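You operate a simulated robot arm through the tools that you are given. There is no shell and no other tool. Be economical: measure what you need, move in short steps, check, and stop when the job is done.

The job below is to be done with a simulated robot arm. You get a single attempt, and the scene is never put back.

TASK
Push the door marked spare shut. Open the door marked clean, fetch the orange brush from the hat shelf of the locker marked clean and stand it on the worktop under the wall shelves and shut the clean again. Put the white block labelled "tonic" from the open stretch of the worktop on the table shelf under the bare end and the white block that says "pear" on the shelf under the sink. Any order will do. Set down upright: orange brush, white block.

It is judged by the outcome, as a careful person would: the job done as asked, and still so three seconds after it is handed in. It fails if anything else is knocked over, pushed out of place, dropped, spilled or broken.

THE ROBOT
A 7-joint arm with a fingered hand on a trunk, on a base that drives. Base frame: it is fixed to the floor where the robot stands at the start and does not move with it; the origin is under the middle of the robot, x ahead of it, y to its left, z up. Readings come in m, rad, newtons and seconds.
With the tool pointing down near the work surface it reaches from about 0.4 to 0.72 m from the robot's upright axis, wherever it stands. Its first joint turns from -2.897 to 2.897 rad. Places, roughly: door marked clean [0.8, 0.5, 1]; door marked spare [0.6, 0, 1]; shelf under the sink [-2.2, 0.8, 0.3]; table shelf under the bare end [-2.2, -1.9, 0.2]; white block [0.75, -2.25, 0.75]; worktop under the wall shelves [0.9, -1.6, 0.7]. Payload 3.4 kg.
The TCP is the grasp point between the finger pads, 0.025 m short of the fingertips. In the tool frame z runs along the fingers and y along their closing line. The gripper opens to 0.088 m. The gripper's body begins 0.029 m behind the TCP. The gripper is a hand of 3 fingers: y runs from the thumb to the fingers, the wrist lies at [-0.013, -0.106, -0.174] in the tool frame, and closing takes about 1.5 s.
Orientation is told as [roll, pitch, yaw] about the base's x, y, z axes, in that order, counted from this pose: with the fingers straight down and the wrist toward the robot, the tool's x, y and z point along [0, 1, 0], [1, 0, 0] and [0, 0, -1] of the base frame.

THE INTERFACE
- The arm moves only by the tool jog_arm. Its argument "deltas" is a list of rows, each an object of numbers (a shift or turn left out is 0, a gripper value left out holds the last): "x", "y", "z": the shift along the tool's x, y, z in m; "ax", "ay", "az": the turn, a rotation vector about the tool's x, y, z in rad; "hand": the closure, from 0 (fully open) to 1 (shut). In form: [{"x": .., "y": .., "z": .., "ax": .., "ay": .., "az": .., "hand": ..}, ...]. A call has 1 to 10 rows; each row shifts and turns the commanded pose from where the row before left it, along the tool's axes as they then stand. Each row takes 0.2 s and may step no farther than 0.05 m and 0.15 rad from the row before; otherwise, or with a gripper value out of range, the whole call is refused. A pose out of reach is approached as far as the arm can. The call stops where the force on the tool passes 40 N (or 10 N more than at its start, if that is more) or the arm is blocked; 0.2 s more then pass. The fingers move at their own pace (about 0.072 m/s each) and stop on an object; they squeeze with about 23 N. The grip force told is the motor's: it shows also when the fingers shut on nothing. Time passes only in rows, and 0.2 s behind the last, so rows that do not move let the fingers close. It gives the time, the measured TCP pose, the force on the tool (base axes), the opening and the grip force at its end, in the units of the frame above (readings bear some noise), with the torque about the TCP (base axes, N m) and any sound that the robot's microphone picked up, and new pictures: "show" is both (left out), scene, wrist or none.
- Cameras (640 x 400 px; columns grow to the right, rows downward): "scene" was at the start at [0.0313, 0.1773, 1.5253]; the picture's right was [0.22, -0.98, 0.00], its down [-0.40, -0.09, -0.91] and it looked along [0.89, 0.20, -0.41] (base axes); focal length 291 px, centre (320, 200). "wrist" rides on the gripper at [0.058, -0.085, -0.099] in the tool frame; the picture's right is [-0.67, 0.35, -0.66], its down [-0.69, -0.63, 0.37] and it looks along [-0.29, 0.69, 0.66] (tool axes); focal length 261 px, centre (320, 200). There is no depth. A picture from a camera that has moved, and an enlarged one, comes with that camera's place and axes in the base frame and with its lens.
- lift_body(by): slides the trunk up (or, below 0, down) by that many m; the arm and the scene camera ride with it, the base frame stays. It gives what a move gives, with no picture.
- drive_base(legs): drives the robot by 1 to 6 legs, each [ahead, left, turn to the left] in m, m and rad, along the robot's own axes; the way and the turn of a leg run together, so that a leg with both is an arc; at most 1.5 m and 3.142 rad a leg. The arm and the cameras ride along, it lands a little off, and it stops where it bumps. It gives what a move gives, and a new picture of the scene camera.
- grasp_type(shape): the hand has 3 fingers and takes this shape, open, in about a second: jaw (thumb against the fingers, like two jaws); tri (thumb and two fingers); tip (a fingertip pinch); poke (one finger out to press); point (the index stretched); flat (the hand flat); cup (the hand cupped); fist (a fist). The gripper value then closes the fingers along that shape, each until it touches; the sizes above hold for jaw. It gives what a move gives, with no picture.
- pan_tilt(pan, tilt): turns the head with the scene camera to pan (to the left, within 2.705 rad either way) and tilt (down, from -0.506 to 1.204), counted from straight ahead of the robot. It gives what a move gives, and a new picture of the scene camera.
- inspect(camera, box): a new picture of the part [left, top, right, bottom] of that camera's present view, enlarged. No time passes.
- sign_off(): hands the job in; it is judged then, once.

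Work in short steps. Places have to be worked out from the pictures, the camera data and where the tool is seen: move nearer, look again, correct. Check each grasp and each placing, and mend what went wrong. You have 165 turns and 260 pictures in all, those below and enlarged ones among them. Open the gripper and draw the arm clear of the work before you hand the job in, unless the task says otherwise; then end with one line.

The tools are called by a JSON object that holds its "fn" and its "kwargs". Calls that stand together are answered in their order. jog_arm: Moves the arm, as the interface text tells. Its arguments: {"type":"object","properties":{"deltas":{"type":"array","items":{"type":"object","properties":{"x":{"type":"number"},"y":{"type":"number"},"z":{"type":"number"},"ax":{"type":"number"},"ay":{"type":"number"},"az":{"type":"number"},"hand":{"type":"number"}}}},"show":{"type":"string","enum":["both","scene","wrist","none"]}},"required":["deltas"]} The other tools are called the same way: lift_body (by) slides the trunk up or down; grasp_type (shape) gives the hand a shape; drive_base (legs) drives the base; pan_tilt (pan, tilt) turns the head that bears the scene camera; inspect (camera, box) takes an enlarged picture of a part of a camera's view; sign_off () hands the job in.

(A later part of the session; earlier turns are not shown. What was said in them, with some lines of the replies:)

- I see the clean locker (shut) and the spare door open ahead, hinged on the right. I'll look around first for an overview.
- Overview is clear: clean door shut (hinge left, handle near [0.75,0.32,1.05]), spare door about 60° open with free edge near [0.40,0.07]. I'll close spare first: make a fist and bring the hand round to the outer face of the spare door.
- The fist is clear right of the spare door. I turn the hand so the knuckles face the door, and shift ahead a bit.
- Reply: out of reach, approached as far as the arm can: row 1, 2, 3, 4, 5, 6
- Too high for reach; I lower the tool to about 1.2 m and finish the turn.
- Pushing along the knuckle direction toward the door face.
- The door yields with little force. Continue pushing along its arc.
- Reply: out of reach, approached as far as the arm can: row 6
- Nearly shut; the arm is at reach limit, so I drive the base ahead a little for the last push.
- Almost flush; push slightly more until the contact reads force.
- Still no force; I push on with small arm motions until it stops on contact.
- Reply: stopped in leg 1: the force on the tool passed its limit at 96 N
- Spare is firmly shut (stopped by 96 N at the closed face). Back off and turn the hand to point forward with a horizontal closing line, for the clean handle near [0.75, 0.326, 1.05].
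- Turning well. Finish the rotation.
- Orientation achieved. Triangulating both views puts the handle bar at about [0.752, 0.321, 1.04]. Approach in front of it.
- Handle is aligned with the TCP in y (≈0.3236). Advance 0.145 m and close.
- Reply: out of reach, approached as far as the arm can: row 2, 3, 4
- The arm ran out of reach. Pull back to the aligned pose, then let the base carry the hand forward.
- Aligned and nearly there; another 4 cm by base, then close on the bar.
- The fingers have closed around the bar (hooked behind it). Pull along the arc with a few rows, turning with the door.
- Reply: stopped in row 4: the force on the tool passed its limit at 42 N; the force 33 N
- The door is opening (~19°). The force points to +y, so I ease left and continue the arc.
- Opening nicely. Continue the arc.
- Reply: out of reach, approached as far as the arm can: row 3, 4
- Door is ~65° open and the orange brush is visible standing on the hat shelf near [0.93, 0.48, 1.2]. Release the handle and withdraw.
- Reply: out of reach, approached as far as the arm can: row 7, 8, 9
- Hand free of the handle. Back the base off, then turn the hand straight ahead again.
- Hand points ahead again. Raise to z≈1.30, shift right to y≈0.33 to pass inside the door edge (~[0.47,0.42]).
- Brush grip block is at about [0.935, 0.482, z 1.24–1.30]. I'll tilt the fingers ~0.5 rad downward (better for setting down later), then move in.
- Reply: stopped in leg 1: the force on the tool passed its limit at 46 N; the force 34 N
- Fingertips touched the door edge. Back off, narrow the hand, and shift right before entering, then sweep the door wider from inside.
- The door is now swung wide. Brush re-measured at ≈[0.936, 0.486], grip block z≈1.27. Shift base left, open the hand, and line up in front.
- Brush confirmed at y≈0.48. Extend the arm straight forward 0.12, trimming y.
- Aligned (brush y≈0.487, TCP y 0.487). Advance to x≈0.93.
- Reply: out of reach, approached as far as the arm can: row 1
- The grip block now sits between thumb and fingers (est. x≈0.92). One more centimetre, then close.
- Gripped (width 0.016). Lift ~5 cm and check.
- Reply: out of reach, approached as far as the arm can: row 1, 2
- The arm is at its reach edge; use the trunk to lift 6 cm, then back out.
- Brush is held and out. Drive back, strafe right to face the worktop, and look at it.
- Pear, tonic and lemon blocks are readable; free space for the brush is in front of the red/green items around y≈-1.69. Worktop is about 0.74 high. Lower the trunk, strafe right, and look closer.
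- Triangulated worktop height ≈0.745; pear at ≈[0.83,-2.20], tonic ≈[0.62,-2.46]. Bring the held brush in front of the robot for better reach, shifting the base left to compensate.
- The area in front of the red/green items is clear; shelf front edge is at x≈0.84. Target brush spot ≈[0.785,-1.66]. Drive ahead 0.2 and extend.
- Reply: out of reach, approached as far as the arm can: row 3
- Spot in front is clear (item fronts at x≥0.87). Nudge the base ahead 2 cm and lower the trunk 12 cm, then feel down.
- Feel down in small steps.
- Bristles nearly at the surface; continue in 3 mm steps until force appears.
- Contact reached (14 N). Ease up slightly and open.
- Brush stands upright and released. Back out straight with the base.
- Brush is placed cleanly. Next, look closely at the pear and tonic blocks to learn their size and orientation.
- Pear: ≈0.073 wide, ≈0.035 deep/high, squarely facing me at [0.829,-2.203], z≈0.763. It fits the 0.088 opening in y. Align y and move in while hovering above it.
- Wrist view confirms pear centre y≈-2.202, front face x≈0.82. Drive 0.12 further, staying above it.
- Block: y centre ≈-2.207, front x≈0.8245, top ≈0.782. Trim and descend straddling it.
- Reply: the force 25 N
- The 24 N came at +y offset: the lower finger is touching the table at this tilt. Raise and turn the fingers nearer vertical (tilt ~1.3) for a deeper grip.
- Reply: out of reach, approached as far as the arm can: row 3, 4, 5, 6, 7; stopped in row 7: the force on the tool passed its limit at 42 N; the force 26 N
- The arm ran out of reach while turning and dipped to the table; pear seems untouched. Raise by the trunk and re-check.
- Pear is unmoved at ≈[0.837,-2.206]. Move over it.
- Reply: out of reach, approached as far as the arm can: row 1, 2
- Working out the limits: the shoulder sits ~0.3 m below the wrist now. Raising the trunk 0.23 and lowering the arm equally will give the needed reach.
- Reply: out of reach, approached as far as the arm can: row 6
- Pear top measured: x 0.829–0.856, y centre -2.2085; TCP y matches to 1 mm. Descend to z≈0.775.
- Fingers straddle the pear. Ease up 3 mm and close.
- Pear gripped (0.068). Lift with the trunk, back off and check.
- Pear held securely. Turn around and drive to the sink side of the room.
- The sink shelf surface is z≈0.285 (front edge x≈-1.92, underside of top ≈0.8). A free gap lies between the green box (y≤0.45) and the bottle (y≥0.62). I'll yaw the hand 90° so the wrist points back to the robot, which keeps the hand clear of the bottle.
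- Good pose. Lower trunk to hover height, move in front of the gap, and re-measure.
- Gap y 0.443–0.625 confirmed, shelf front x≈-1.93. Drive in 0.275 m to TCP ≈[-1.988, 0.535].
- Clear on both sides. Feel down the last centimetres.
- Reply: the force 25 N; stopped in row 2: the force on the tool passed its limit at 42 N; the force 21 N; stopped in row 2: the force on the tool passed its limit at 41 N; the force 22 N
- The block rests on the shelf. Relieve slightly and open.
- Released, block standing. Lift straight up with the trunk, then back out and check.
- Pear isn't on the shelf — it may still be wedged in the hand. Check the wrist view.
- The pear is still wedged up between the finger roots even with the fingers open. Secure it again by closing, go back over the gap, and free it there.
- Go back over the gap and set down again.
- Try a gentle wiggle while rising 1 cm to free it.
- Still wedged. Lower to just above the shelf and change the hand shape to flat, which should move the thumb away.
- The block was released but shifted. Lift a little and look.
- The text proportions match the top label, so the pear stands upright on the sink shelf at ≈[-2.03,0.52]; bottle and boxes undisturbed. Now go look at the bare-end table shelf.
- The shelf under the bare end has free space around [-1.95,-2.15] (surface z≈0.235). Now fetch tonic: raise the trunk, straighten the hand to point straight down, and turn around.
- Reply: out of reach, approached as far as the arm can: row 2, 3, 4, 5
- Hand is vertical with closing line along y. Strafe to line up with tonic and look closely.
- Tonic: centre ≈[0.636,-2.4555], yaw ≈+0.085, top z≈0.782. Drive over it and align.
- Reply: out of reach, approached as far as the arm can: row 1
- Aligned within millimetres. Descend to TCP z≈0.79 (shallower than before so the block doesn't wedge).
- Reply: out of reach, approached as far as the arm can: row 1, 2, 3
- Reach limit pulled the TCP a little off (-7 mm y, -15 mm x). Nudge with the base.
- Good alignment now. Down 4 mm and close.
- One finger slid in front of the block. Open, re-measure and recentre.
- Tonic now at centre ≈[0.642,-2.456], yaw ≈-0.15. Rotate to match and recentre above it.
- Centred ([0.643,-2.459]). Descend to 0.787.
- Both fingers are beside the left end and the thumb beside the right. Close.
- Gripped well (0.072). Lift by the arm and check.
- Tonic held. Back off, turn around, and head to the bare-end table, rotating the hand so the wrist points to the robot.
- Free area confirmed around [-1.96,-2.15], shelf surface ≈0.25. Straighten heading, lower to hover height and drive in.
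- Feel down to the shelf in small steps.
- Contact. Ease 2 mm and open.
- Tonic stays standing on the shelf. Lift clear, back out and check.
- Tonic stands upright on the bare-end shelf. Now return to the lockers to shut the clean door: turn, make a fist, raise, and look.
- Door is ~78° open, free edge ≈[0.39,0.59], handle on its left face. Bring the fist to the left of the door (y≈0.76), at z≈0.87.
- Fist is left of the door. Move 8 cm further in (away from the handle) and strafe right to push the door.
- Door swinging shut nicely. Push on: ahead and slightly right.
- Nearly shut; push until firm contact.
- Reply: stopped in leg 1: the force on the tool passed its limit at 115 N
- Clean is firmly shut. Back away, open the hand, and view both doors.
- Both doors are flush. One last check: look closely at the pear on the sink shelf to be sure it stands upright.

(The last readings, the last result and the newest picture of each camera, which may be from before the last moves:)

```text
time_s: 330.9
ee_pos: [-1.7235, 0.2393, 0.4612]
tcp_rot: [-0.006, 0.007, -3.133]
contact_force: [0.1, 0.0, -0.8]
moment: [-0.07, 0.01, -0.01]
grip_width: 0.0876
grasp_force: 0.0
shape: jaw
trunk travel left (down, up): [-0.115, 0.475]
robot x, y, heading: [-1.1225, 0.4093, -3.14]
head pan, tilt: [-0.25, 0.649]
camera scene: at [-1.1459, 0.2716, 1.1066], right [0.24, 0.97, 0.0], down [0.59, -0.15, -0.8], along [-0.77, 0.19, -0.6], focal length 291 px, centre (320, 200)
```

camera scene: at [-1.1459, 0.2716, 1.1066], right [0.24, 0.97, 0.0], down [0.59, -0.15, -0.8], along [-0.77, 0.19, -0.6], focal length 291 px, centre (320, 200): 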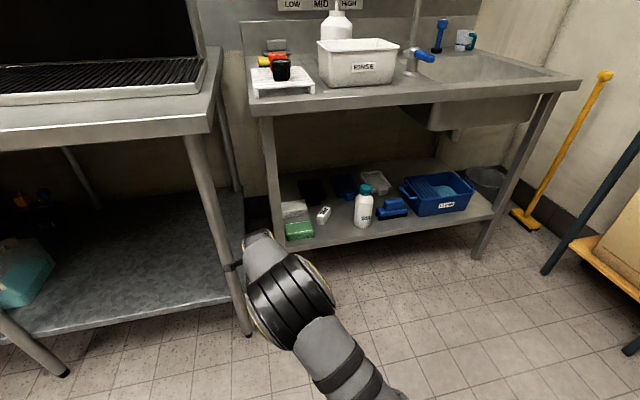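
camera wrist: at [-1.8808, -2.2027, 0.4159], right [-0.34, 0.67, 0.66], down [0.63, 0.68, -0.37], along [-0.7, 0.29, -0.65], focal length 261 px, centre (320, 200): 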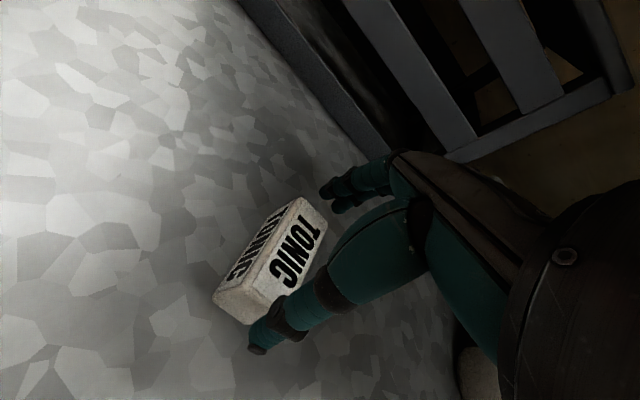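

{"fn": "inspect", "kwargs": {"camera": "scene", "box": [290, 190, 354, 230]}}

{"fn": "inspect", "kwargs": {"camera": "wrist", "box": [0, 0, 640, 400]}}

```text
10.00 times, centred on (322, 210) of scene
camera zoom: at [-1.1459, 0.2716, 1.1066], right [0.24, 0.97, 0.0], down [0.59, -0.15, -0.8], along [-0.77, 0.19, -0.6], focal length 2908 px, centre (300, 100)
```

zoom: 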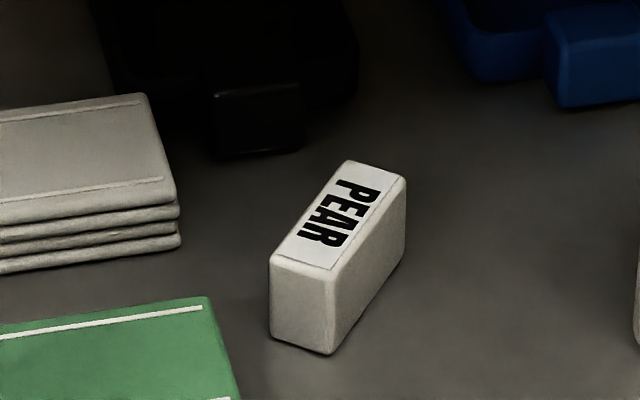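

```text
1.00 times, centred on (320, 200) of wrist (not enlarged: the box is as wide or as high as the picture)
camera zoom: at [-1.6395, 0.1804, 0.5615], right [-0.36, 0.66, 0.66], down [0.63, 0.69, -0.36], along [-0.69, 0.28, -0.66], focal length 261 px, centre (320, 200)
```

zoom: 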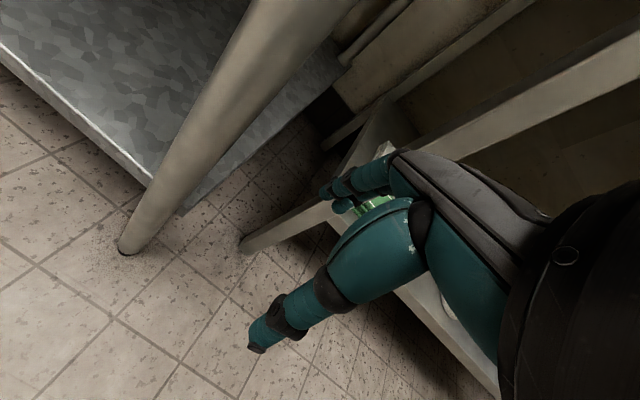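

The end face is taller than wide and the narrow label is on top: pear is upright. Back the robot clear and hand in.

{"fn": "drive_base", "kwargs": {"legs": [[-0.5, 0, 0]]}}

{"fn": "sign_off", "kwargs": {}}

```text
time_s: 333.9
ee_pos: [-1.2156, 0.2387, 0.4618]
tcp_rot: [-0.004, 0.007, -3.13]
contact_force: [-0.1, -0.4, -0.2]
moment: [0.0, 0.01, -0.01]
grip_width: 0.0875
grasp_force: 0.0
shape: jaw
trunk travel left (down, up): [-0.115, 0.475]
robot x, y, heading: [-0.6132, 0.4149, -3.13]
head pan, tilt: [-0.25, 0.649]
camera scene: at [-0.636, 0.2743, 1.1065], right [0.24, 0.97, 0.0], down [0.59, -0.14, -0.8], along [-0.77, 0.19, -0.6], focal length 291 px, centre (320, 200)
```

scene: 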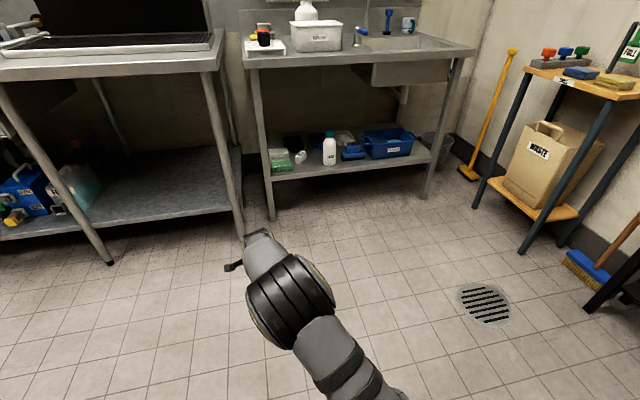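

```text
The job is handed in.
```

The job is handed in: spare and clean are shut, the orange brush stands on the worktop just in front of the wall shelves' edge, tonic is upright on the bare-end shelf, and pear is upright on the sink shelf, turned about 150° because it wedged in the fingers and slipped round on release.
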